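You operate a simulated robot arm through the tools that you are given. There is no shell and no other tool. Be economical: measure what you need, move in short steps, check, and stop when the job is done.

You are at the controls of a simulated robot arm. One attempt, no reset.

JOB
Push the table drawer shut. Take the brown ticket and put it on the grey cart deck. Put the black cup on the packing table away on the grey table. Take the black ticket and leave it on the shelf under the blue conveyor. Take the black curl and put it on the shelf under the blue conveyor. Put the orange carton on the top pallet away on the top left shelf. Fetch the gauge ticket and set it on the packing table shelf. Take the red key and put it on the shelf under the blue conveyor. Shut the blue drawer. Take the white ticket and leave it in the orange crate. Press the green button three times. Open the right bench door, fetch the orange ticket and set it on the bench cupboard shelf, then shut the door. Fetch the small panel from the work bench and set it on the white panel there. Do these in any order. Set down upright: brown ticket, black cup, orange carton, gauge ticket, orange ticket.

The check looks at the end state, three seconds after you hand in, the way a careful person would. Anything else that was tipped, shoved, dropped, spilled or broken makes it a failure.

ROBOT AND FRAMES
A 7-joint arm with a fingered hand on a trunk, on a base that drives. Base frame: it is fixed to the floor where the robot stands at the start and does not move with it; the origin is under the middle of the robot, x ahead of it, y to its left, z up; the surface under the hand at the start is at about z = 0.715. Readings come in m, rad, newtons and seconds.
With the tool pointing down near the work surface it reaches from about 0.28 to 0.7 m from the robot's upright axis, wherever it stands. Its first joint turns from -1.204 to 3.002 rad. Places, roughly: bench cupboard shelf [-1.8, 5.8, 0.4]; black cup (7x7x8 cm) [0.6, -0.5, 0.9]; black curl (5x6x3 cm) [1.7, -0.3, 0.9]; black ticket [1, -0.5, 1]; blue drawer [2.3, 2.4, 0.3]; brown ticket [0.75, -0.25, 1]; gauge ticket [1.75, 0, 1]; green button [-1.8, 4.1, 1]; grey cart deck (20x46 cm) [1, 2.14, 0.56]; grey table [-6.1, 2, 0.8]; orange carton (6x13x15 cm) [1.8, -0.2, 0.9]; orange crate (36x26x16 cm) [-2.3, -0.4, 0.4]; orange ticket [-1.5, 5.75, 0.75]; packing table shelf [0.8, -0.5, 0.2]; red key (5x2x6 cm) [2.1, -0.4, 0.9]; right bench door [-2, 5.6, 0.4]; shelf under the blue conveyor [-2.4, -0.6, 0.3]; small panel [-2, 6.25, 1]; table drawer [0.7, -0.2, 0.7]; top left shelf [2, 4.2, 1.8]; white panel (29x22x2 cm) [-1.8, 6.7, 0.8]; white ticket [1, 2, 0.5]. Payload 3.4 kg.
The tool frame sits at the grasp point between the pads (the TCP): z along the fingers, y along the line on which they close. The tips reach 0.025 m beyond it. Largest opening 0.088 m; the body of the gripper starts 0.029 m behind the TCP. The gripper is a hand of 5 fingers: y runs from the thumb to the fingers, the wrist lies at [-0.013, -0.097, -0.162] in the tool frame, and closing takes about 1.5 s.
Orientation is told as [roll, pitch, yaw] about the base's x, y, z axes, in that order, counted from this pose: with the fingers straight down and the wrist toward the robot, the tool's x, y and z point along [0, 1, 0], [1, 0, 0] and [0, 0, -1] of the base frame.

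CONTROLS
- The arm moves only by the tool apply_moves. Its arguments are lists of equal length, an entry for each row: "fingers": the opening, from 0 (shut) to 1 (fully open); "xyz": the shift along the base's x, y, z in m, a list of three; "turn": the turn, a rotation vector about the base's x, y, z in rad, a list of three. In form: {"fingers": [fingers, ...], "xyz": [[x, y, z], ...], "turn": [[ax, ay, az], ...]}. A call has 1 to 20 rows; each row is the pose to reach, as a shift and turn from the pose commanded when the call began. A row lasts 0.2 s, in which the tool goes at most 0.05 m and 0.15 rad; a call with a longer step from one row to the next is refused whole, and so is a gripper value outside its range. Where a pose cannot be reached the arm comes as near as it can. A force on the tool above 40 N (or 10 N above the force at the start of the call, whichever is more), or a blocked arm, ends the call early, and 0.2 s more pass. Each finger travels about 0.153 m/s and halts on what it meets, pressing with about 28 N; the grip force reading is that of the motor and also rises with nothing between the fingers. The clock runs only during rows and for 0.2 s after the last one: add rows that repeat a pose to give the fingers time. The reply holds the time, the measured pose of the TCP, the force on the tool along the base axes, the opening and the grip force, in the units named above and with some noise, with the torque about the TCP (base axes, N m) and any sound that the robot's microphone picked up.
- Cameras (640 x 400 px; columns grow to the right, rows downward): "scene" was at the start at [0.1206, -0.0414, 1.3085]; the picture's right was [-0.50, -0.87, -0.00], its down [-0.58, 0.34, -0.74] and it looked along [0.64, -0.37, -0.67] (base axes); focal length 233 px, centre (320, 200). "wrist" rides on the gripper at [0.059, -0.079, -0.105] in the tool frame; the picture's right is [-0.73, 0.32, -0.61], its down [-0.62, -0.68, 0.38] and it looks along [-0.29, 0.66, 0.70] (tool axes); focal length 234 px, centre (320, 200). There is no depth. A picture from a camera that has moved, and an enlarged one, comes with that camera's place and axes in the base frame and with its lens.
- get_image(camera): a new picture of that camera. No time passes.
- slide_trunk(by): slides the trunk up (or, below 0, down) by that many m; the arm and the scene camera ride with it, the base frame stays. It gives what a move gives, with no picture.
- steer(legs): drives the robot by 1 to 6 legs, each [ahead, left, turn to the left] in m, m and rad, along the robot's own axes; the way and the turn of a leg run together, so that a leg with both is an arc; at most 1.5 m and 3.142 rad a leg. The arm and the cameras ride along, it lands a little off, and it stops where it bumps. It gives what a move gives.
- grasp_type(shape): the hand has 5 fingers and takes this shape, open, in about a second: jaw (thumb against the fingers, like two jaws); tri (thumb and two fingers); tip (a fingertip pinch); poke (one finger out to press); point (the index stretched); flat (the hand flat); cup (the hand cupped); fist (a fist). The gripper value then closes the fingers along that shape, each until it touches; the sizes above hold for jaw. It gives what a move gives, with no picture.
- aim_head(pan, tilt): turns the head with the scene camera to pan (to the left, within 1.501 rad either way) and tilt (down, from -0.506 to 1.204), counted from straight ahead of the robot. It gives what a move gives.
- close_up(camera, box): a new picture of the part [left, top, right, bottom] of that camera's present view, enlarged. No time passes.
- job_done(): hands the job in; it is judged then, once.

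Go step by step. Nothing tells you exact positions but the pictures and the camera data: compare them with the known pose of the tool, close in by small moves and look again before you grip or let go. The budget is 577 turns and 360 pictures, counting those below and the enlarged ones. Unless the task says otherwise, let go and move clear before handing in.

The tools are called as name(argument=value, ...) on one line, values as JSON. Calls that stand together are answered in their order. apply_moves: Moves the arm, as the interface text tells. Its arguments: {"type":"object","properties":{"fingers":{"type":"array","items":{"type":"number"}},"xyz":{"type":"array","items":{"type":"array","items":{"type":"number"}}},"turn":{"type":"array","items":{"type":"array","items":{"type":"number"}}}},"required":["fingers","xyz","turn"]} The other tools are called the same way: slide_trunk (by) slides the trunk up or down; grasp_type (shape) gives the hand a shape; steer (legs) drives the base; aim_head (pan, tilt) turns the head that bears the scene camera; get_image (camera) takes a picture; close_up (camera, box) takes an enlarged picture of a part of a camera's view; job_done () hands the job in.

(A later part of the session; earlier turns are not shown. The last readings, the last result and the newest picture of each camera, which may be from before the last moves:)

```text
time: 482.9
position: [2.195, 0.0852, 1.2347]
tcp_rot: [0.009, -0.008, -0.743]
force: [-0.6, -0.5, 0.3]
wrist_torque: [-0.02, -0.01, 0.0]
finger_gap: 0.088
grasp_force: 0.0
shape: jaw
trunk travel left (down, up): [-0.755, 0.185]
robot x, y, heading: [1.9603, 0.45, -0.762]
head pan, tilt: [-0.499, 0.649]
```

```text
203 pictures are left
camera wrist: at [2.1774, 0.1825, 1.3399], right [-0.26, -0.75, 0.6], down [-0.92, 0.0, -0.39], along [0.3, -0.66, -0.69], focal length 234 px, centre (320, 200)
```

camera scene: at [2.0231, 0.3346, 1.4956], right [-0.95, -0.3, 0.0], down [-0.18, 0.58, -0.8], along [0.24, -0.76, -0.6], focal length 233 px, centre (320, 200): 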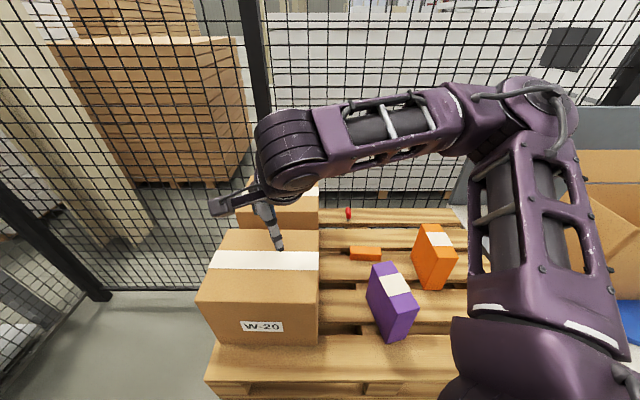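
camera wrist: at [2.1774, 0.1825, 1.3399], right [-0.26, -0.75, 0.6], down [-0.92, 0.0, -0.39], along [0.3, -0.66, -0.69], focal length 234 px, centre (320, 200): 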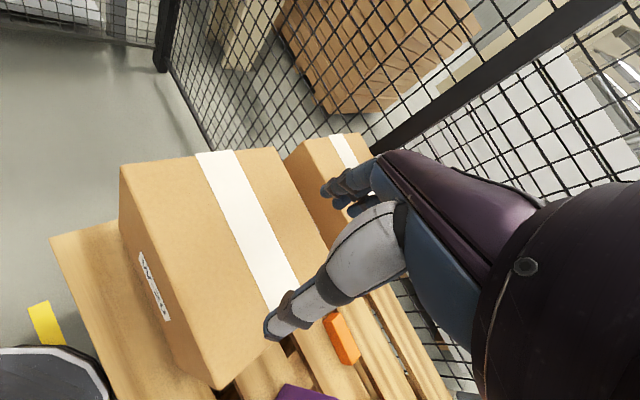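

Move the hand over toward the key at height, turning yaw to face the stack.

apply_moves(fingers=[1, 1, 1, 1, 1, 1, 1], xyz=[[-0.01, -0.035, 0], [-0.02, -0.07, 0], [-0.03, -0.11, 0], [-0.04, -0.15, 0], [-0.05, -0.19, 0], [-0.06, -0.235, 0], [-0.067, -0.28, 0]], turn=[[0, 0, -0.1], [0, 0, -0.2], [0, 0, -0.3], [0, 0, -0.4], [0, 0, -0.5], [0, 0, -0.54], [0, 0, -0.54]])

apply_moves(fingers=[1, 1, 1, 1], xyz=[[0, -0.04, 0], [0, -0.08, -0.01], [0, -0.12, -0.03], [0, -0.155, -0.05]], turn=[[-0.096, -0.028, 0], [-0.192, -0.057, 0], [-0.288, -0.085, 0], [-0.336, -0.1, 0]])

get_image(camera="scene")

get_image(camera="wrist")

```text
time: 484.5
position: [2.1285, -0.1983, 1.233]
tcp_rot: [0.009, -0.007, -1.285]
force: [-0.5, -0.4, 0.1]
wrist_torque: [0.01, -0.01, 0.0]
finger_gap: 0.0879
grasp_force: 0.1
shape: jaw
trunk travel left (down, up): [-0.755, 0.185]
robot x, y, heading: [1.9621, 0.4475, -0.763]
head pan, tilt: [-0.499, 0.649]
```

```text
time: 485.5
position: [2.1311, -0.3514, 1.1828]
tcp_rot: [0.006, -0.358, -1.282]
force: [-0.1, -0.3, -0.5]
wrist_torque: [0.03, 0.0, -0.02]
finger_gap: 0.0881
grasp_force: 0.0
shape: jaw
trunk travel left (down, up): [-0.755, 0.185]
robot x, y, heading: [1.9573, 0.4513, -0.762]
head pan, tilt: [-0.499, 0.649]
```

```text
202 pictures are left
camera scene: at [2.0244, 0.3326, 1.4954], right [-0.95, -0.3, 0.0], down [-0.18, 0.58, -0.8], along [0.24, -0.76, -0.61], focal length 233 px, centre (320, 200)
```

scene: 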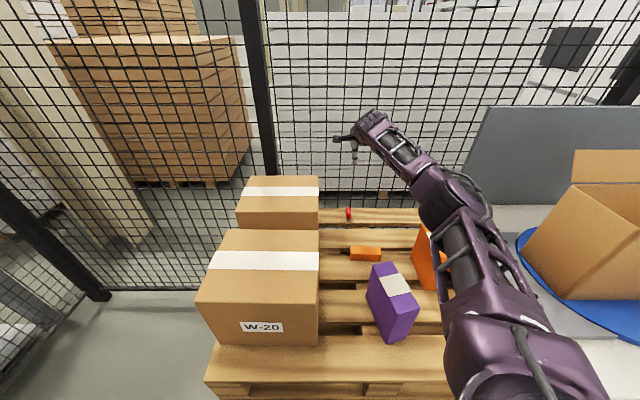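

```text
201 pictures are left
camera wrist: at [2.1554, -0.2283, 1.255], right [-0.67, -0.3, 0.68], down [-0.74, 0.3, -0.6], along [-0.03, -0.91, -0.42], focal length 234 px, centre (320, 200)
```

wrist: 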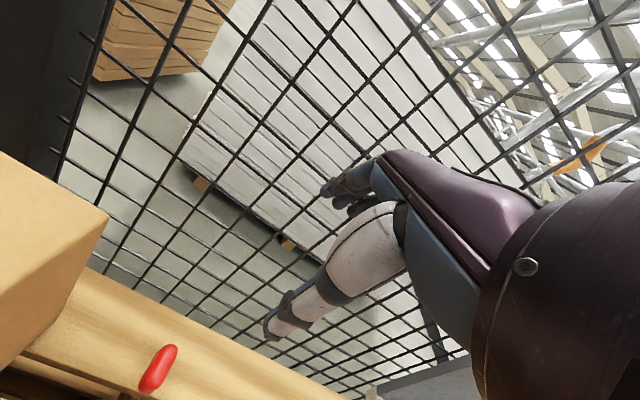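

Reach works. Descend partway and check.

apply_moves(fingers=[1, 1, 1, 1], xyz=[[0, 0, -0.04], [0, 0, -0.08], [0, 0, -0.12], [0, 0, -0.15]], turn=[[0, 0, 0], [0, 0, 0], [0, 0, 0], [0, 0, 0]])

get_image(camera="scene")

get_image(camera="wrist")

```text
time: 486.5
position: [2.1312, -0.3495, 1.0342]
tcp_rot: [0.009, -0.359, -1.283]
force: [-0.5, -0.5, 0.2]
wrist_torque: [0.03, 0.04, 0.0]
finger_gap: 0.0882
grasp_force: 0.0
shape: jaw
trunk travel left (down, up): [-0.755, 0.185]
robot x, y, heading: [1.964, 0.4468, -0.765]
head pan, tilt: [-0.499, 0.649]
```

```text
200 pictures are left
camera scene: at [2.0234, 0.3338, 1.4956], right [-0.95, -0.3, 0.0], down [-0.18, 0.58, -0.8], along [0.24, -0.76, -0.61], focal length 233 px, centre (320, 200)
```

scene: 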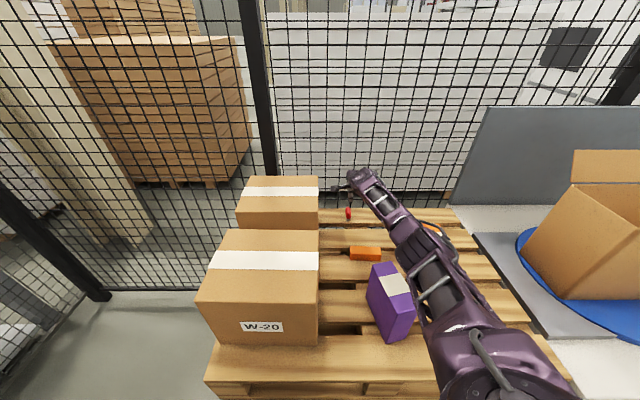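

```text
199 pictures are left
camera wrist: at [2.1558, -0.2271, 1.1053], right [-0.67, -0.3, 0.68], down [-0.74, 0.3, -0.6], along [-0.03, -0.91, -0.42], focal length 234 px, centre (320, 200)
```

wrist: 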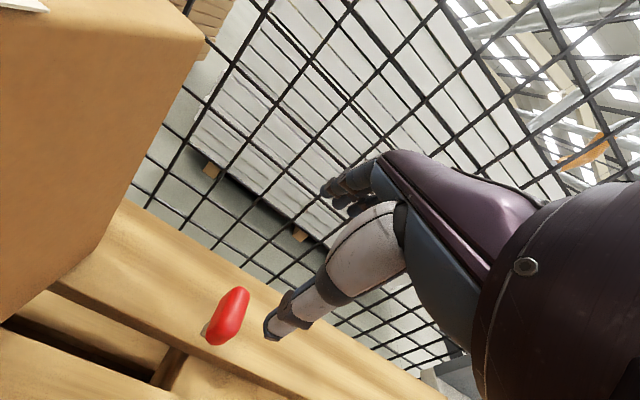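

Aligned with the key head. Descend to z≈0.918 and close.

apply_moves(fingers=[1, 1, 1, 0.6, 0.3, 0, 0, 0, 0, 0, 0], xyz=[[0, -0.004, -0.04], [0, -0.005, -0.08], [0, -0.005, -0.116], [0, -0.005, -0.116], [0, -0.005, -0.116], [0, -0.005, -0.116], [0, -0.005, -0.116], [0, -0.005, -0.116], [0, -0.005, -0.116], [0, -0.005, -0.116], [0, -0.005, -0.116]], turn=[[0, 0, 0], [0, 0, 0], [0, 0, 0], [0, 0, 0], [0, 0, 0], [0, 0, 0], [0, 0, 0], [0, 0, 0], [0, 0, 0], [0, 0, 0], [0, 0, 0]])

get_image(camera="wrist")

get_image(camera="scene")

```text
time: 488.9
position: [2.127, -0.3483, 0.9207]
tcp_rot: [0.009, -0.361, -1.282]
force: [0.2, -0.4, -0.2]
wrist_torque: [0.0, -0.02, 0.03]
finger_gap: 0.024
grasp_force: 28.2
shape: jaw
out of reach, approached as far as the arm can: row 3, 4, 5, 6, 7, 8, 9, 10, 11
trunk travel left (down, up): [-0.755, 0.185]
robot x, y, heading: [1.9645, 0.4511, -0.762]
head pan, tilt: [-0.499, 0.649]
```

```text
198 pictures are left
camera wrist: at [2.1507, -0.2249, 0.9927], right [-0.67, -0.29, 0.68], down [-0.74, 0.3, -0.6], along [-0.03, -0.91, -0.42], focal length 234 px, centre (320, 200)
```

wrist: 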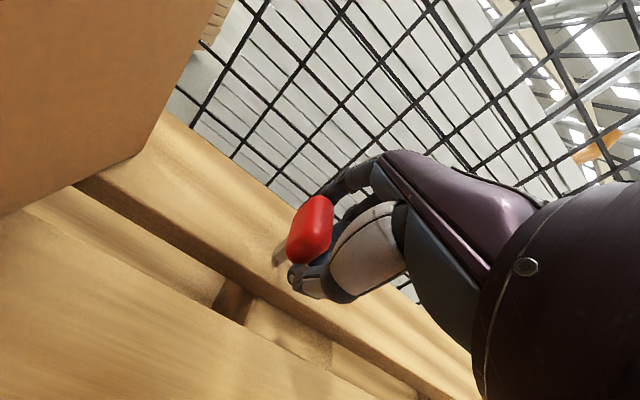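

```text
197 pictures are left
camera scene: at [2.0231, 0.3343, 1.4956], right [-0.95, -0.3, 0.0], down [-0.18, 0.58, -0.8], along [0.24, -0.76, -0.6], focal length 233 px, centre (320, 200)
```

scene: 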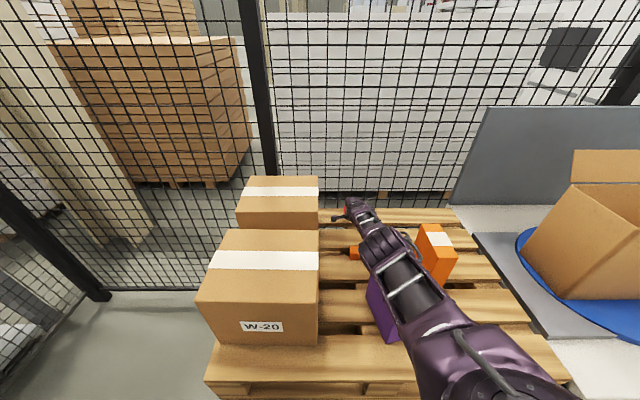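

The key head is in the grip. Lift with the trunk.

slide_trunk(by=0.18)

get_image(camera="wrist")

get_image(camera="scene")

```text
time: 490.9
position: [2.1265, -0.3493, 1.1013]
tcp_rot: [0.009, -0.36, -1.283]
force: [-0.5, -0.7, 0.1]
wrist_torque: [0.03, -0.03, -0.02]
finger_gap: 0.0239
grasp_force: 27.5
shape: jaw
trunk travel left (down, up): [-0.935, 0.005]
robot x, y, heading: [1.9598, 0.4521, -0.757]
head pan, tilt: [-0.499, 0.649]
```

```text
196 pictures are left
camera wrist: at [2.1507, -0.225, 1.1726], right [-0.67, -0.3, 0.68], down [-0.74, 0.3, -0.6], along [-0.03, -0.91, -0.42], focal length 234 px, centre (320, 200)
```

wrist: 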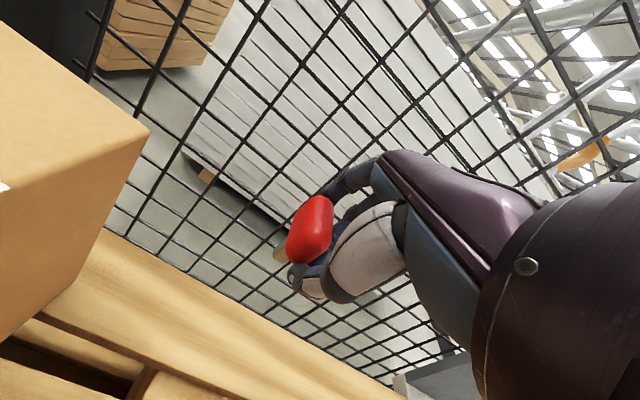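

```text
195 pictures are left
camera scene: at [2.0231, 0.3341, 1.6755], right [-0.95, -0.3, 0.0], down [-0.18, 0.58, -0.8], along [0.24, -0.76, -0.6], focal length 233 px, centre (320, 200)
```

scene: 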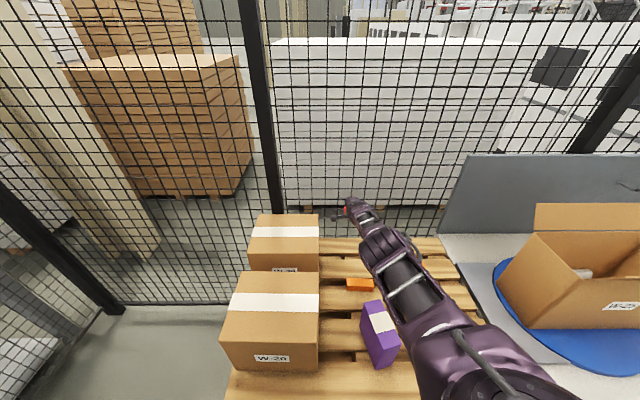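

The key is lifted. Back away from the stack, then tuck the arm.

steer(legs=[[-0.43, 0.245, 0]])

apply_moves(fingers=[0, 0, 0, 0], xyz=[[-0.01, 0.03, 0.02], [-0.02, 0.06, 0.04], [-0.03, 0.09, 0.06], [-0.04, 0.12, 0.08]], turn=[[0.08, 0.024, 0], [0.16, 0.047, 0], [0.24, 0.07, 0], [0.33, 0.1, 0]])

get_image(camera="scene")

get_image(camera="wrist")

```text
time: 493.9
position: [1.9775, 0.1265, 1.101]
tcp_rot: [0.008, -0.358, -1.291]
force: [-0.2, 0.3, -0.3]
wrist_torque: [0.01, 0.02, 0.0]
finger_gap: 0.0238
grasp_force: 27.8
shape: jaw
trunk travel left (down, up): [-0.935, 0.005]
robot x, y, heading: [1.8252, 0.9268, -0.766]
head pan, tilt: [-0.499, 0.649]
```

```text
time: 494.9
position: [1.9354, 0.2492, 1.1825]
tcp_rot: [0.003, -0.014, -1.288]
force: [0.0, -0.2, -0.7]
wrist_torque: [-0.02, -0.02, -0.03]
finger_gap: 0.0237
grasp_force: 28.5
shape: jaw
trunk travel left (down, up): [-0.935, 0.005]
robot x, y, heading: [1.8198, 0.9264, -0.768]
head pan, tilt: [-0.499, 0.649]
```

```text
194 pictures are left
camera scene: at [1.8787, 0.8116, 1.6757], right [-0.95, -0.3, 0.0], down [-0.18, 0.58, -0.8], along [0.24, -0.76, -0.6], focal length 233 px, centre (320, 200)
```

scene: 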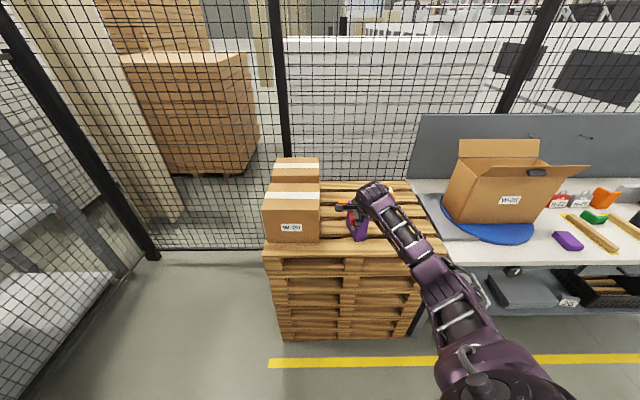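

```text
193 pictures are left
camera wrist: at [1.9697, 0.3433, 1.2878], right [-0.61, -0.5, 0.61], down [-0.79, 0.48, -0.4], along [-0.09, -0.72, -0.69], focal length 234 px, centre (320, 200)
```

wrist: 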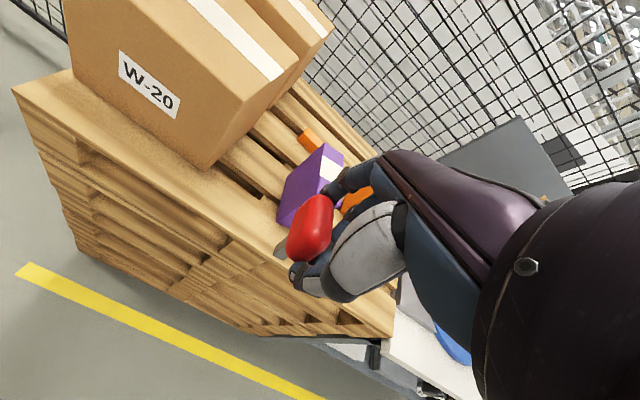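

apply_moves(fingers=[0, 0, 0, 0, 0, 0], xyz=[[0.01, 0.04, 0.01], [0.02, 0.08, 0.02], [0.03, 0.12, 0.03], [0.04, 0.16, 0.03], [0.06, 0.2, 0.03], [0.08, 0.24, 0.03]], turn=[[0, 0, 0.08], [0, 0, 0.16], [0, 0, 0.24], [0, 0, 0.32], [0, 0, 0.4], [0, 0, 0.48]])

get_image(camera="scene")

```text
time: 496.3
position: [2.0196, 0.4862, 1.2101]
tcp_rot: [0.005, -0.013, -0.806]
force: [0.1, 0.9, -0.1]
wrist_torque: [-0.03, 0.0, 0.01]
finger_gap: 0.0239
grasp_force: 27.5
shape: jaw
trunk travel left (down, up): [-0.935, 0.005]
robot x, y, heading: [1.8205, 0.9298, -0.767]
head pan, tilt: [-0.499, 0.649]
```

```text
192 pictures are left
camera scene: at [1.8824, 0.8114, 1.6755], right [-0.95, -0.3, 0.0], down [-0.18, 0.58, -0.8], along [0.24, -0.76, -0.6], focal length 233 px, centre (320, 200)
```

scene: 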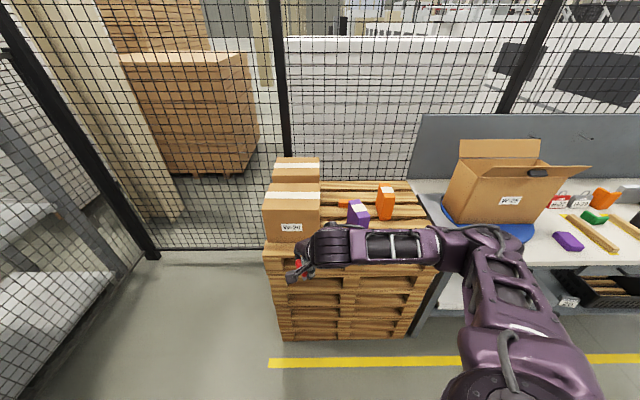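

Route again to the blue conveyor shelf.

steer(legs=[[0, 0, -0.525], [0.22, 0, 0], [0, -1.5, 0], [0, -1.15, 0], [0.95, 0, -0.3], [0, 0, -1.25]])

steer(legs=[[1.3, 0, 0], [0.2, 0.3, 0], [0, 0, -1.56]])

aim_head(pan=0.0, tilt=0.6)

get_image(camera="scene")

```text
time: 519.6
position: [-1.0724, -0.8819, 1.2096]
tcp_rot: [0.003, -0.015, -2.882]
force: [0.0, 0.2, -0.7]
wrist_torque: [0.02, -0.02, 0.01]
finger_gap: 0.0233
grasp_force: 28.6
shape: jaw
trunk travel left (down, up): [-0.935, 0.005]
robot x, y, heading: [-0.5889, -0.9242, -2.839]
head pan, tilt: [-0.499, 0.649]
```

```text
time: 531.9
position: [-1.8915, -1.1766, 1.2102]
tcp_rot: [0.003, -0.014, 1.861]
force: [0.7, -0.4, -1.0]
wrist_torque: [0.01, -0.01, -0.01]
finger_gap: 0.0234
grasp_force: 27.9
shape: jaw
trunk travel left (down, up): [-0.935, 0.005]
robot x, y, heading: [-1.9158, -1.6588, 1.903]
head pan, tilt: [-0.499, 0.649]
```

```text
time: 532.8
position: [-1.8911, -1.176, 1.2096]
tcp_rot: [0.003, -0.015, 1.862]
force: [0.7, -0.2, 0.3]
wrist_torque: [0.0, -0.02, 0.01]
finger_gap: 0.0234
grasp_force: 28.3
shape: jaw
trunk travel left (down, up): [-0.935, 0.005]
robot x, y, heading: [-1.916, -1.6618, 1.902]
head pan, tilt: [0.0, 0.6]
```

```text
191 pictures are left
camera scene: at [-1.9624, -1.529, 1.6799], right [0.95, 0.32, 0.0], down [0.18, -0.53, -0.82], along [-0.27, 0.78, -0.57], focal length 233 px, centre (320, 200)
```

scene: 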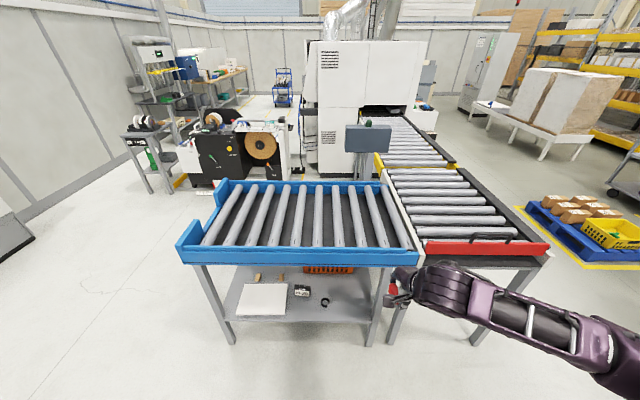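

Align laterally, lower the trunk, and extend with the same tilt as at the grasp.

steer(legs=[[0.0, 0.115, -0.03]])

slide_trunk(by=-0.4)

slide_trunk(by=-0.4)

apply_moves(fingers=[0, 0, 0, 0, 0], xyz=[[-0.005, 0.04, 0.02], [-0.01, 0.08, 0.04], [-0.01, 0.12, 0.05], [-0.01, 0.16, 0.06], [-0.01, 0.19, 0.06]], turn=[[0.067, 0.02, 0], [0.134, 0.04, 0], [0.2, 0.06, 0], [0.268, 0.08, 0], [0.33, 0.1, 0]])

get_image(camera="scene")

get_image(camera="wrist")

```text
time: 534.0
position: [-1.9853, -1.2127, 1.2095]
tcp_rot: [0.006, -0.012, 1.829]
force: [1.2, -1.4, -0.1]
wrist_torque: [0.0, -0.02, 0.03]
finger_gap: 0.0236
grasp_force: 28.1
shape: jaw
trunk travel left (down, up): [-0.935, 0.005]
robot x, y, heading: [-2.026, -1.6978, 1.869]
head pan, tilt: [0.0, 0.6]
```

```text
time: 537.8
position: [-1.9868, -1.214, 0.8106]
tcp_rot: [0.004, -0.015, 1.83]
force: [0.7, 0.5, -0.6]
wrist_torque: [-0.01, 0.03, -0.04]
finger_gap: 0.0233
grasp_force: 27.9
shape: jaw
trunk travel left (down, up): [-0.535, 0.405]
robot x, y, heading: [-2.027, -1.6958, 1.872]
head pan, tilt: [0.0, 0.6]
```

```text
time: 541.7
position: [-1.9856, -1.2133, 0.4101]
tcp_rot: [0.002, -0.016, 1.83]
force: [0.8, 0.0, 0.1]
wrist_torque: [0.01, -0.02, -0.01]
finger_gap: 0.0233
grasp_force: 28.0
shape: jaw
trunk travel left (down, up): [-0.135, 0.805]
robot x, y, heading: [-2.0264, -1.699, 1.871]
head pan, tilt: [0.0, 0.6]
```

```text
time: 542.9
position: [-1.9952, -1.0228, 0.47]
tcp_rot: [0.017, -0.36, 1.829]
force: [1.2, -0.2, -0.5]
wrist_torque: [-0.01, 0.0, 0.0]
finger_gap: 0.0232
grasp_force: 28.5
shape: jaw
trunk travel left (down, up): [-0.135, 0.805]
robot x, y, heading: [-2.0294, -1.6978, 1.869]
head pan, tilt: [0.0, 0.6]
```

```text
190 pictures are left
camera scene: at [-2.0686, -1.5636, 0.8799], right [0.96, 0.29, 0.0], down [0.17, -0.54, -0.82], along [-0.24, 0.79, -0.57], focal length 233 px, centre (320, 200)
```

scene: 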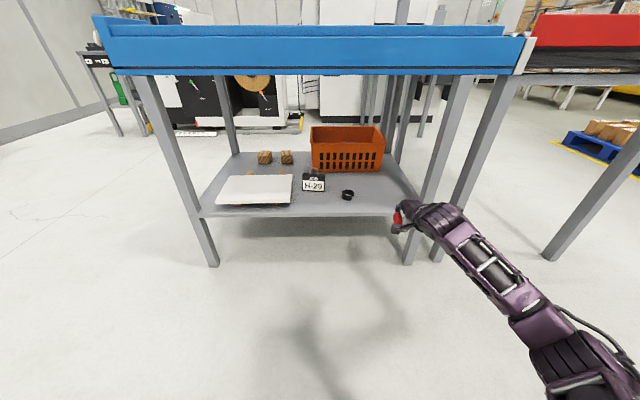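

```text
189 pictures are left
camera wrist: at [-2.0223, -1.1446, 0.5428], right [0.69, 0.28, 0.67], down [0.72, -0.33, -0.61], along [0.05, 0.9, -0.42], focal length 234 px, centre (320, 200)
```

wrist: 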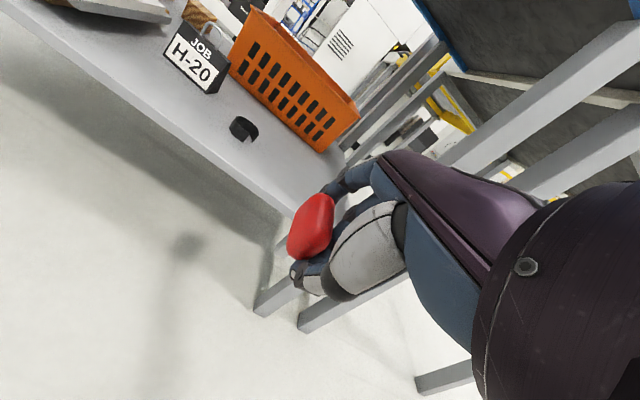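

steer(legs=[[0.22, 0, 0]])

get_image(camera="scene")

get_image(camera="wrist")

```text
time: 544.6
position: [-2.0654, -0.8092, 0.4708]
tcp_rot: [0.015, -0.359, 1.832]
force: [0.4, 0.1, 0.1]
wrist_torque: [0.0, -0.01, 0.0]
finger_gap: 0.0233
grasp_force: 28.1
shape: jaw
trunk travel left (down, up): [-0.135, 0.805]
robot x, y, heading: [-2.0951, -1.4823, 1.874]
head pan, tilt: [0.0, 0.6]
```

```text
188 pictures are left
camera scene: at [-2.1359, -1.3492, 0.8799], right [0.95, 0.3, 0.0], down [0.17, -0.54, -0.82], along [-0.25, 0.79, -0.57], focal length 233 px, centre (320, 200)
```

scene: 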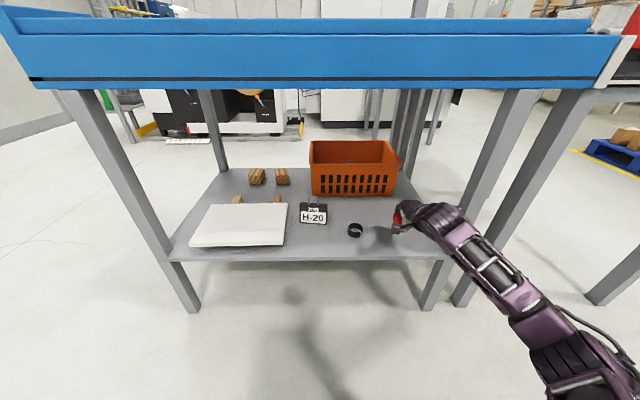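

```text
187 pictures are left
camera wrist: at [-2.0913, -0.9303, 0.543], right [0.69, 0.28, 0.67], down [0.73, -0.32, -0.61], along [0.05, 0.9, -0.42], focal length 234 px, centre (320, 200)
```

wrist: 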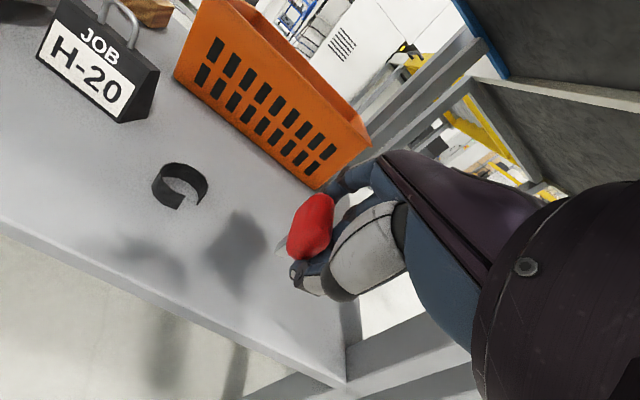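

Fine: wrist and elbow stay in front of the leg plane. Drive 0.11 m and lower.

steer(legs=[[0.11, 0, 0]])

apply_moves(fingers=[0, 0, 0], xyz=[[0, 0, -0.035], [0, 0, -0.065], [0, 0, -0.09]], turn=[[0, 0, 0], [0, 0, 0], [0, 0, 0]])

get_image(camera="wrist")

get_image(camera="scene")

```text
time: 545.8
position: [-2.0986, -0.7051, 0.4713]
tcp_rot: [0.015, -0.36, 1.833]
force: [0.2, 0.3, 0.3]
wrist_torque: [-0.03, -0.01, -0.02]
finger_gap: 0.0232
grasp_force: 28.2
shape: jaw
trunk travel left (down, up): [-0.135, 0.805]
robot x, y, heading: [-2.1283, -1.3806, 1.877]
head pan, tilt: [0.0, 0.6]
```

```text
time: 546.6
position: [-2.0999, -0.7048, 0.3817]
tcp_rot: [0.016, -0.36, 1.833]
force: [0.9, 0.3, -1.6]
wrist_torque: [0.02, -0.03, 0.0]
finger_gap: 0.0234
grasp_force: 28.5
shape: jaw
trunk travel left (down, up): [-0.135, 0.805]
robot x, y, heading: [-2.1217, -1.3808, 1.872]
head pan, tilt: [0.0, 0.6]
```

```text
186 pictures are left
camera wrist: at [-2.1262, -0.8266, 0.4534], right [0.69, 0.28, 0.67], down [0.73, -0.32, -0.61], along [0.04, 0.9, -0.42], focal length 234 px, centre (320, 200)
```

wrist: 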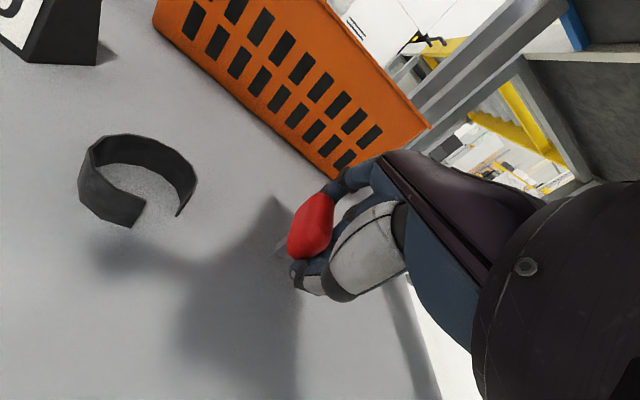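

```text
185 pictures are left
camera scene: at [-2.1688, -1.2453, 0.8799], right [0.95, 0.3, 0.0], down [0.17, -0.54, -0.83], along [-0.25, 0.79, -0.57], focal length 233 px, centre (320, 200)
```

scene: 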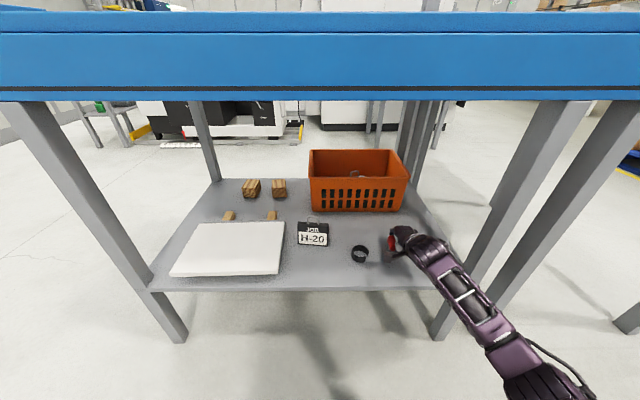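

apply_moves(fingers=[0, 0, 0, 0], xyz=[[0, 0, -0.004], [0, 0, -0.008], [0, 0, -0.012], [0, 0, -0.015]], turn=[[0, 0, 0], [0, 0, 0], [0, 0, 0], [0, 0, 0]])

close_up(camera="wrist", box=[230, 150, 390, 320])

```text
time: 547.6
position: [-2.0996, -0.7047, 0.3678]
tcp_rot: [0.015, -0.363, 1.834]
force: [0.3, -0.6, 6.2]
wrist_torque: [0.11, 0.06, -0.01]
finger_gap: 0.0237
grasp_force: 27.9
shape: jaw
trunk travel left (down, up): [-0.135, 0.805]
robot x, y, heading: [-2.1261, -1.3785, 1.875]
head pan, tilt: [0.0, 0.6]
```

```text
2.35 times, centred on (310, 235) of wrist
camera zoom: at [-2.1253, -0.8262, 0.4395], right [0.69, 0.28, 0.67], down [0.73, -0.32, -0.61], along [0.04, 0.91, -0.42], focal length 551 px, centre (344, 118)
```

zoom: 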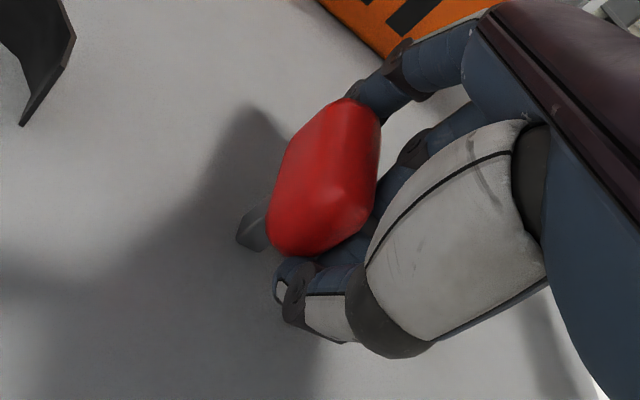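

Stem touches the shelf. Release and rise.

apply_moves(fingers=[0.2, 0.4, 0.6, 0.8, 1, 1, 1, 1, 1, 1], xyz=[[0, 0, 0.002], [0, 0, 0.002], [0, 0, 0.002], [0, 0, 0.002], [0, 0, 0.002], [0, 0, 0.002], [0, 0, 0.03], [0, 0, 0.06], [0, 0, 0.09], [0, 0, 0.12]], turn=[[0, 0, 0], [0, 0, 0], [0, 0, 0], [0, 0, 0], [0, 0, 0], [0, 0, 0], [0, 0, 0], [0, 0, 0], [0, 0, 0], [0, 0, 0]])

get_image(camera="wrist")

steer(legs=[[-0.4, 0, 0]])

get_image(camera="scene")

```text
time: 549.8
position: [-2.1002, -0.7046, 0.4862]
tcp_rot: [0.015, -0.358, 1.833]
force: [0.7, -0.6, 0.9]
wrist_torque: [0.0, -0.01, -0.01]
finger_gap: 0.0879
grasp_force: 0.0
shape: jaw
trunk travel left (down, up): [-0.135, 0.805]
robot x, y, heading: [-2.1255, -1.3785, 1.874]
head pan, tilt: [0.0, 0.6]
```

```text
183 pictures are left
camera wrist: at [-2.1254, -0.8257, 0.5584], right [0.69, 0.28, 0.67], down [0.73, -0.32, -0.61], along [0.04, 0.9, -0.43], focal length 234 px, centre (320, 200)
```

wrist: 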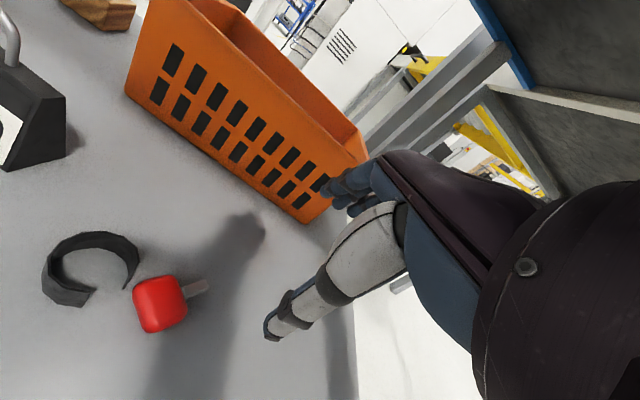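

```text
time: 552.2
position: [-1.9815, -1.0836, 0.4852]
tcp_rot: [0.015, -0.359, 1.839]
force: [0.2, 0.0, 0.3]
wrist_torque: [-0.01, -0.02, -0.02]
finger_gap: 0.0877
grasp_force: 0.0
shape: jaw
trunk travel left (down, up): [-0.135, 0.805]
robot x, y, heading: [-2.0022, -1.7574, 1.88]
head pan, tilt: [0.0, 0.6]
```

```text
182 pictures are left
camera scene: at [-2.0489, -1.6254, 0.8799], right [0.95, 0.3, 0.0], down [0.17, -0.54, -0.83], along [-0.25, 0.79, -0.56], focal length 233 px, centre (320, 200)
```

scene: 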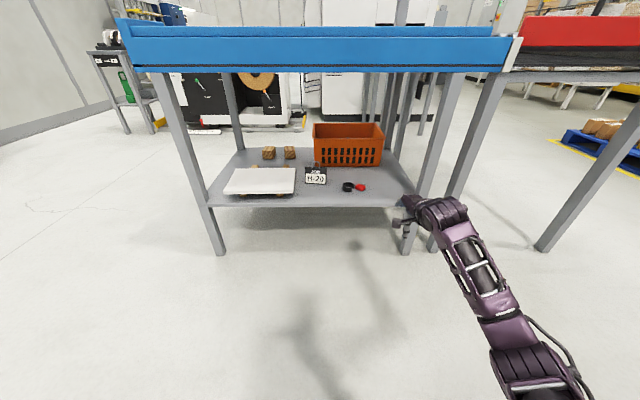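

The key lies on the shelf beside the curl—fine. Tuck the arm, raise, and go fetch the black cup.

apply_moves(fingers=[1, 1, 1, 1, 1, 1], xyz=[[0.0, -0.03, 0.02], [0.0, -0.07, 0.04], [0.0, -0.11, 0.06], [0, -0.15, 0.08], [-0.01, -0.18, 0.1], [-0.02, -0.21, 0.12]], turn=[[-0.07, -0.02, 0], [-0.14, -0.04, 0], [-0.2, -0.06, 0], [-0.27, -0.08, 0], [-0.33, -0.1, 0], [-0.33, -0.1, 0]])

slide_trunk(by=0.4)

slide_trunk(by=0.2)

steer(legs=[[0, 0, -1.4], [1.5, 0, 0], [0, 0, 1.1], [1.1, 0, 0], [0, 0, -1.3], [1.0, 0, 0]])

aim_head(pan=-0.6, tilt=0.6)

get_image(camera="scene")

```text
time: 553.6
position: [-2.0031, -1.2938, 0.6074]
tcp_rot: [0.007, -0.013, 1.84]
force: [0.4, -0.9, -0.6]
wrist_torque: [-0.02, -0.03, 0.03]
finger_gap: 0.0882
grasp_force: 0.0
shape: jaw
trunk travel left (down, up): [-0.135, 0.805]
robot x, y, heading: [-2.0033, -1.7595, 1.88]
head pan, tilt: [0.0, 0.6]
```

```text
time: 557.5
position: [-2.0036, -1.2928, 1.0072]
tcp_rot: [0.007, -0.016, 1.841]
force: [0.4, -0.1, -0.1]
wrist_torque: [0.0, -0.01, -0.01]
finger_gap: 0.0881
grasp_force: 0.1
shape: jaw
trunk travel left (down, up): [-0.535, 0.405]
robot x, y, heading: [-2.0034, -1.7574, 1.879]
head pan, tilt: [0.0, 0.6]
```

```text
time: 559.6
position: [-2.002, -1.2943, 1.2061]
tcp_rot: [0.006, -0.014, 1.84]
force: [0.0, 0.3, -0.1]
wrist_torque: [-0.04, 0.01, -0.02]
finger_gap: 0.0882
grasp_force: 0.0
shape: jaw
trunk travel left (down, up): [-0.735, 0.205]
robot x, y, heading: [-2.0051, -1.7598, 1.884]
head pan, tilt: [0.0, 0.6]
```

```text
time: 586.4
position: [0.7289, 0.3023, 1.2062]
tcp_rot: [0.006, -0.014, 0.247]
force: [-0.2, 0.6, 0.3]
wrist_torque: [-0.01, 0.02, 0.0]
finger_gap: 0.0879
grasp_force: 0.0
shape: jaw
trunk travel left (down, up): [-0.735, 0.205]
robot x, y, heading: [0.2662, 0.3113, 0.289]
head pan, tilt: [0.0, 0.6]
```

```text
time: 587.4
position: [0.7284, 0.301, 1.2067]
tcp_rot: [0.009, -0.013, 0.248]
force: [-0.3, -0.2, 0.0]
wrist_torque: [-0.02, -0.02, 0.01]
finger_gap: 0.0879
grasp_force: 0.1
shape: jaw
trunk travel left (down, up): [-0.735, 0.205]
robot x, y, heading: [0.2676, 0.3109, 0.286]
head pan, tilt: [-0.6, 0.6]
```

```text
181 pictures are left
camera scene: at [0.3953, 0.3004, 1.4799], right [-0.31, -0.95, 0.0], down [-0.54, 0.17, -0.83], along [0.79, -0.25, -0.56], focal length 233 px, centre (320, 200)
```

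scene: 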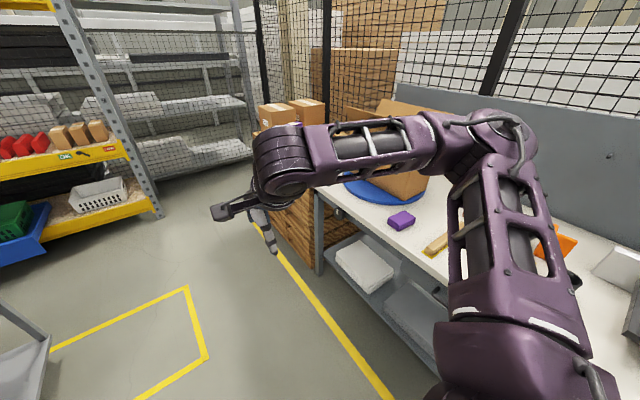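

steer(legs=[[0.15, 0, 0], [0, 0, -1.57], [0.3, 0, 0]])

aim_head(pan=-0.1, tilt=0.75)

get_image(camera="scene")

get_image(camera="wrist")

```text
time: 594.3
position: [0.4726, -0.398, 1.2074]
tcp_rot: [0.007, -0.014, -1.335]
force: [-0.2, 1.3, -0.1]
wrist_torque: [-0.01, 0.02, 0.02]
finger_gap: 0.0882
grasp_force: 0.0
shape: jaw
trunk travel left (down, up): [-0.735, 0.205]
robot x, y, heading: [0.4879, 0.0647, -1.292]
head pan, tilt: [-0.6, 0.6]
```

```text
time: 595.2
position: [0.4737, -0.3983, 1.2069]
tcp_rot: [0.007, -0.013, -1.333]
force: [0.2, 0.1, -0.9]
wrist_torque: [-0.02, 0.02, -0.04]
finger_gap: 0.0879
grasp_force: 0.1
shape: jaw
trunk travel left (down, up): [-0.735, 0.205]
robot x, y, heading: [0.4935, 0.0677, -1.293]
head pan, tilt: [-0.099, 0.75]
```

```text
180 pictures are left
camera scene: at [0.5161, -0.0634, 1.4671], right [-0.98, -0.18, 0.0], down [-0.12, 0.67, -0.73], along [0.13, -0.72, -0.68], focal length 233 px, centre (320, 200)
```

scene: 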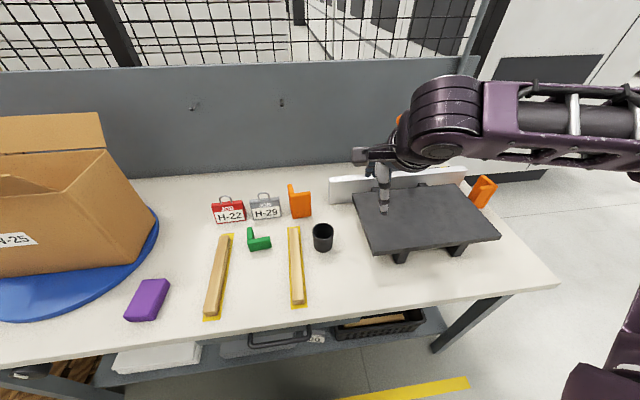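

```text
179 pictures are left
camera wrist: at [0.5112, -0.3061, 1.3122], right [-0.64, -0.48, 0.61], down [-0.76, 0.51, -0.4], along [-0.12, -0.72, -0.69], focal length 234 px, centre (320, 200)
```

wrist: 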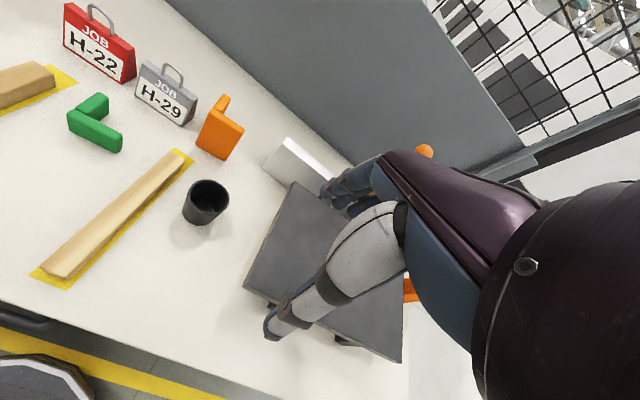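

close_up(camera="wrist", box=[160, 150, 256, 250])

close_up(camera="scene", box=[280, 200, 360, 260])

```text
4.00 times, centred on (208, 200) of wrist
camera zoom: at [0.5112, -0.3061, 1.3122], right [-0.64, -0.48, 0.61], down [-0.76, 0.51, -0.4], along [-0.12, -0.72, -0.69], focal length 937 px, centre (768, 200)
```

zoom: 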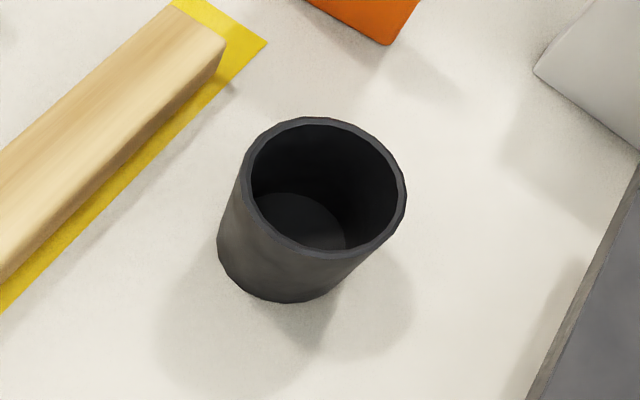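

```text
6.67 times, centred on (320, 230) of scene
camera zoom: at [0.5161, -0.0634, 1.4671], right [-0.98, -0.18, 0.0], down [-0.12, 0.67, -0.73], along [0.13, -0.72, -0.68], focal length 1552 px, centre (320, 0)
```

zoom: 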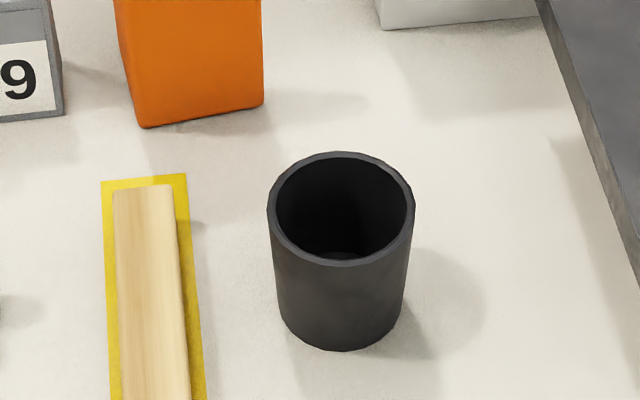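

Cup centre ≈(0.587,-0.500). Move over it and descend to just above.

apply_moves(fingers=[1, 1, 1, 1, 1, 1, 1], xyz=[[0.035, -0.03, 0], [0.07, -0.06, -0.01], [0.1, -0.09, -0.03], [0.113, -0.102, -0.07], [0.113, -0.102, -0.12], [0.113, -0.102, -0.17], [0.113, -0.102, -0.21]], turn=[[0, 0, 0.05], [0, 0.012, 0.05], [0, 0.012, 0.05], [0, 0.012, 0.05], [0, 0.012, 0.05], [0, 0.012, 0.05], [0, 0.012, 0.05]])

get_image(camera="wrist")

close_up(camera="scene", box=[240, 140, 400, 260])

```text
time: 596.8
position: [0.586, -0.5008, 0.9969]
tcp_rot: [-0.005, -0.014, -1.282]
force: [-1.1, 0.2, 0.0]
wrist_torque: [-0.02, -0.02, 0.03]
finger_gap: 0.0878
grasp_force: 0.2
shape: jaw
trunk travel left (down, up): [-0.735, 0.205]
robot x, y, heading: [0.4912, 0.0612, -1.295]
head pan, tilt: [-0.099, 0.75]
```

```text
176 pictures are left
camera wrist: at [0.6213, -0.407, 1.1014], right [-0.6, -0.51, 0.61], down [-0.79, 0.47, -0.39], along [-0.09, -0.72, -0.69], focal length 234 px, centre (320, 200)
```

wrist: 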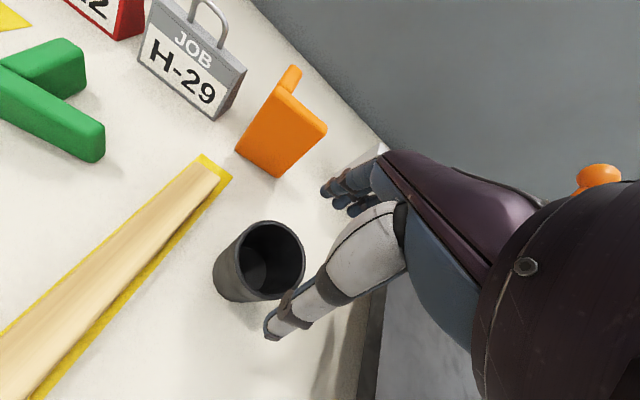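

```text
3.33 times, centred on (320, 200) of scene
camera zoom: at [0.516, -0.0639, 1.4671], right [-0.98, -0.18, 0.0], down [-0.12, 0.67, -0.73], along [0.13, -0.72, -0.68], focal length 776 px, centre (320, 200)
```

zoom: 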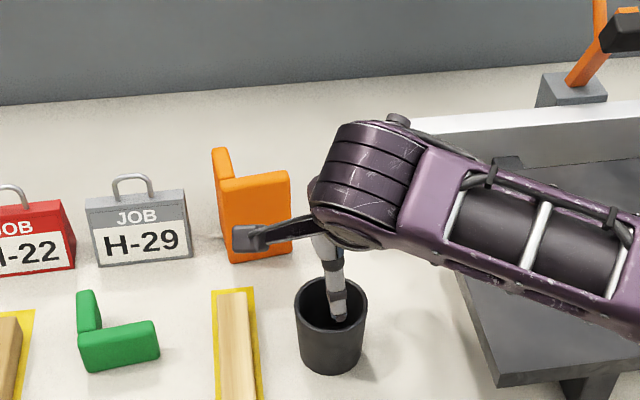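

apply_moves(fingers=[1, 1], xyz=[[0.004, 0, -0.025], [0.004, 0, -0.045]], turn=[[0, 0, 0], [0, 0, 0]])

close_up(camera="wrist", box=[190, 130, 430, 350])

close_up(camera="scene", box=[260, 180, 380, 260])

```text
time: 597.4
position: [0.59, -0.5003, 0.9509]
tcp_rot: [-0.006, -0.012, -1.282]
force: [0.4, -0.1, 0.0]
wrist_torque: [0.0, 0.01, -0.02]
finger_gap: 0.088
grasp_force: 0.1
shape: jaw
trunk travel left (down, up): [-0.735, 0.205]
robot x, y, heading: [0.488, 0.066, -1.293]
head pan, tilt: [-0.099, 0.75]
```

```text
1.82 times, centred on (310, 240) of wrist
camera zoom: at [0.6246, -0.4067, 1.0567], right [-0.6, -0.51, 0.61], down [-0.79, 0.47, -0.39], along [-0.09, -0.72, -0.69], focal length 426 px, centre (338, 127)
```

zoom: 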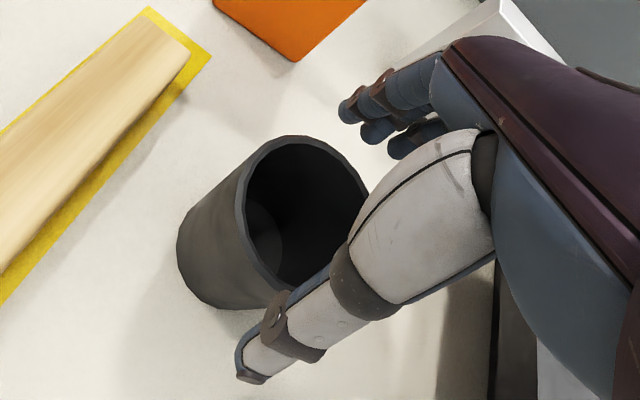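

```text
5.00 times, centred on (320, 220) of scene
camera zoom: at [0.516, -0.0635, 1.467], right [-0.98, -0.18, 0.0], down [-0.12, 0.67, -0.73], along [0.13, -0.72, -0.68], focal length 1164 px, centre (320, 100)
```

zoom: 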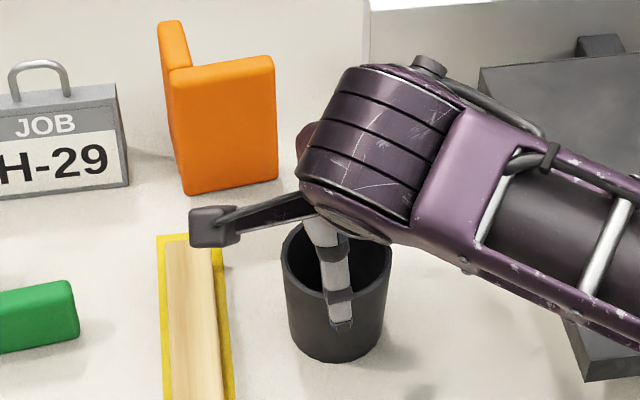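

apply_moves(fingers=[1, 1, 1], xyz=[[0, 0, -0.015], [0, 0, -0.03], [0, 0, -0.045]], turn=[[0, 0, 0], [0, 0, 0], [0, 0, 0]])

close_up(camera="wrist", box=[190, 130, 430, 350])

```text
time: 598.2
position: [0.5897, -0.5015, 0.9069]
tcp_rot: [-0.004, -0.013, -1.281]
force: [0.7, 0.8, -0.2]
wrist_torque: [-0.03, 0.01, 0.0]
finger_gap: 0.0882
grasp_force: 0.0
shape: jaw
trunk travel left (down, up): [-0.735, 0.205]
robot x, y, heading: [0.4909, 0.0632, -1.296]
head pan, tilt: [-0.099, 0.75]
```

```text
1.82 times, centred on (310, 240) of wrist
camera zoom: at [0.6247, -0.4071, 1.0118], right [-0.6, -0.51, 0.61], down [-0.79, 0.47, -0.39], along [-0.09, -0.72, -0.69], focal length 426 px, centre (338, 127)
```

zoom: 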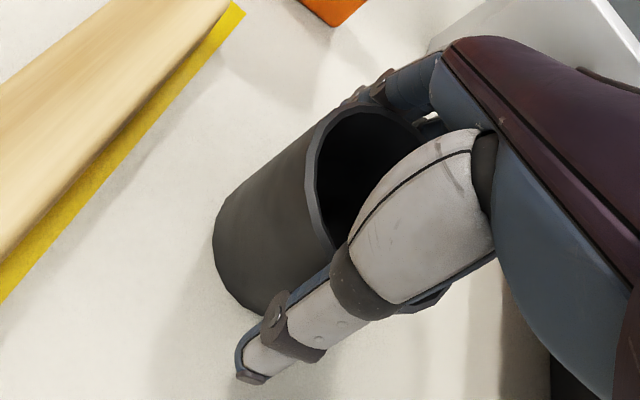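

Cup is between thumb and fingers. Close.

apply_moves(fingers=[0.7, 0.4, 0, 0, 0, 0, 0], xyz=[[0, 0, 0], [0, 0, 0], [0, 0, 0], [0, 0, 0], [0, 0, 0], [0, 0, 0], [0, 0, 0]], turn=[[0, 0, 0], [0, 0, 0], [0, 0, 0], [0, 0, 0], [0, 0, 0], [0, 0, 0], [0, 0, 0]])

apply_moves(fingers=[0, 0, 0, 0, 0, 0], xyz=[[0, 0, 0.03], [0, 0, 0.07], [0, 0, 0.12], [0, 0, 0.17], [-0.01, 0.03, 0.21], [-0.02, 0.07, 0.24]], turn=[[0, 0, 0], [0, 0, 0], [0, 0, 0], [0, 0, 0], [0, 0, 0], [0, 0, 0]])

get_image(camera="wrist")

get_image(camera="scene")

```text
time: 599.8
position: [0.5895, -0.5001, 0.9078]
tcp_rot: [-0.004, -0.013, -1.282]
force: [1.5, -0.6, 3.0]
wrist_torque: [-0.13, -0.04, 0.01]
finger_gap: 0.066
grasp_force: 27.9
shape: jaw
trunk travel left (down, up): [-0.735, 0.205]
robot x, y, heading: [0.4899, 0.0645, -1.296]
head pan, tilt: [-0.099, 0.75]
```

```text
refused: row 5 steps farther than a row can; nothing moved
```

```text
171 pictures are left
camera wrist: at [0.6247, -0.4067, 1.0121], right [-0.6, -0.51, 0.61], down [-0.79, 0.47, -0.39], along [-0.09, -0.72, -0.69], focal length 234 px, centre (320, 200)
```

wrist: 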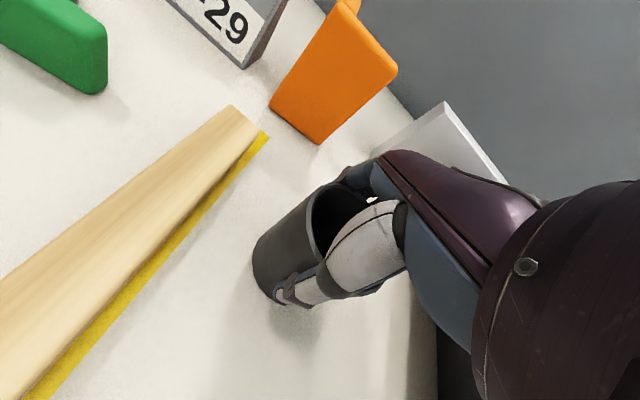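

```text
170 pictures are left
camera scene: at [0.5164, -0.063, 1.4671], right [-0.98, -0.18, 0.0], down [-0.12, 0.67, -0.73], along [0.13, -0.72, -0.68], focal length 233 px, centre (320, 200)
```

scene: 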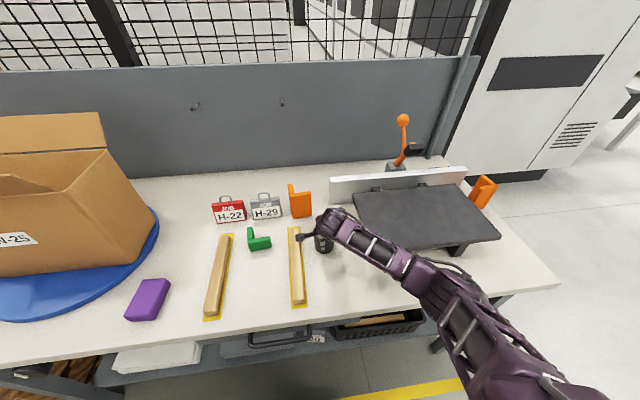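

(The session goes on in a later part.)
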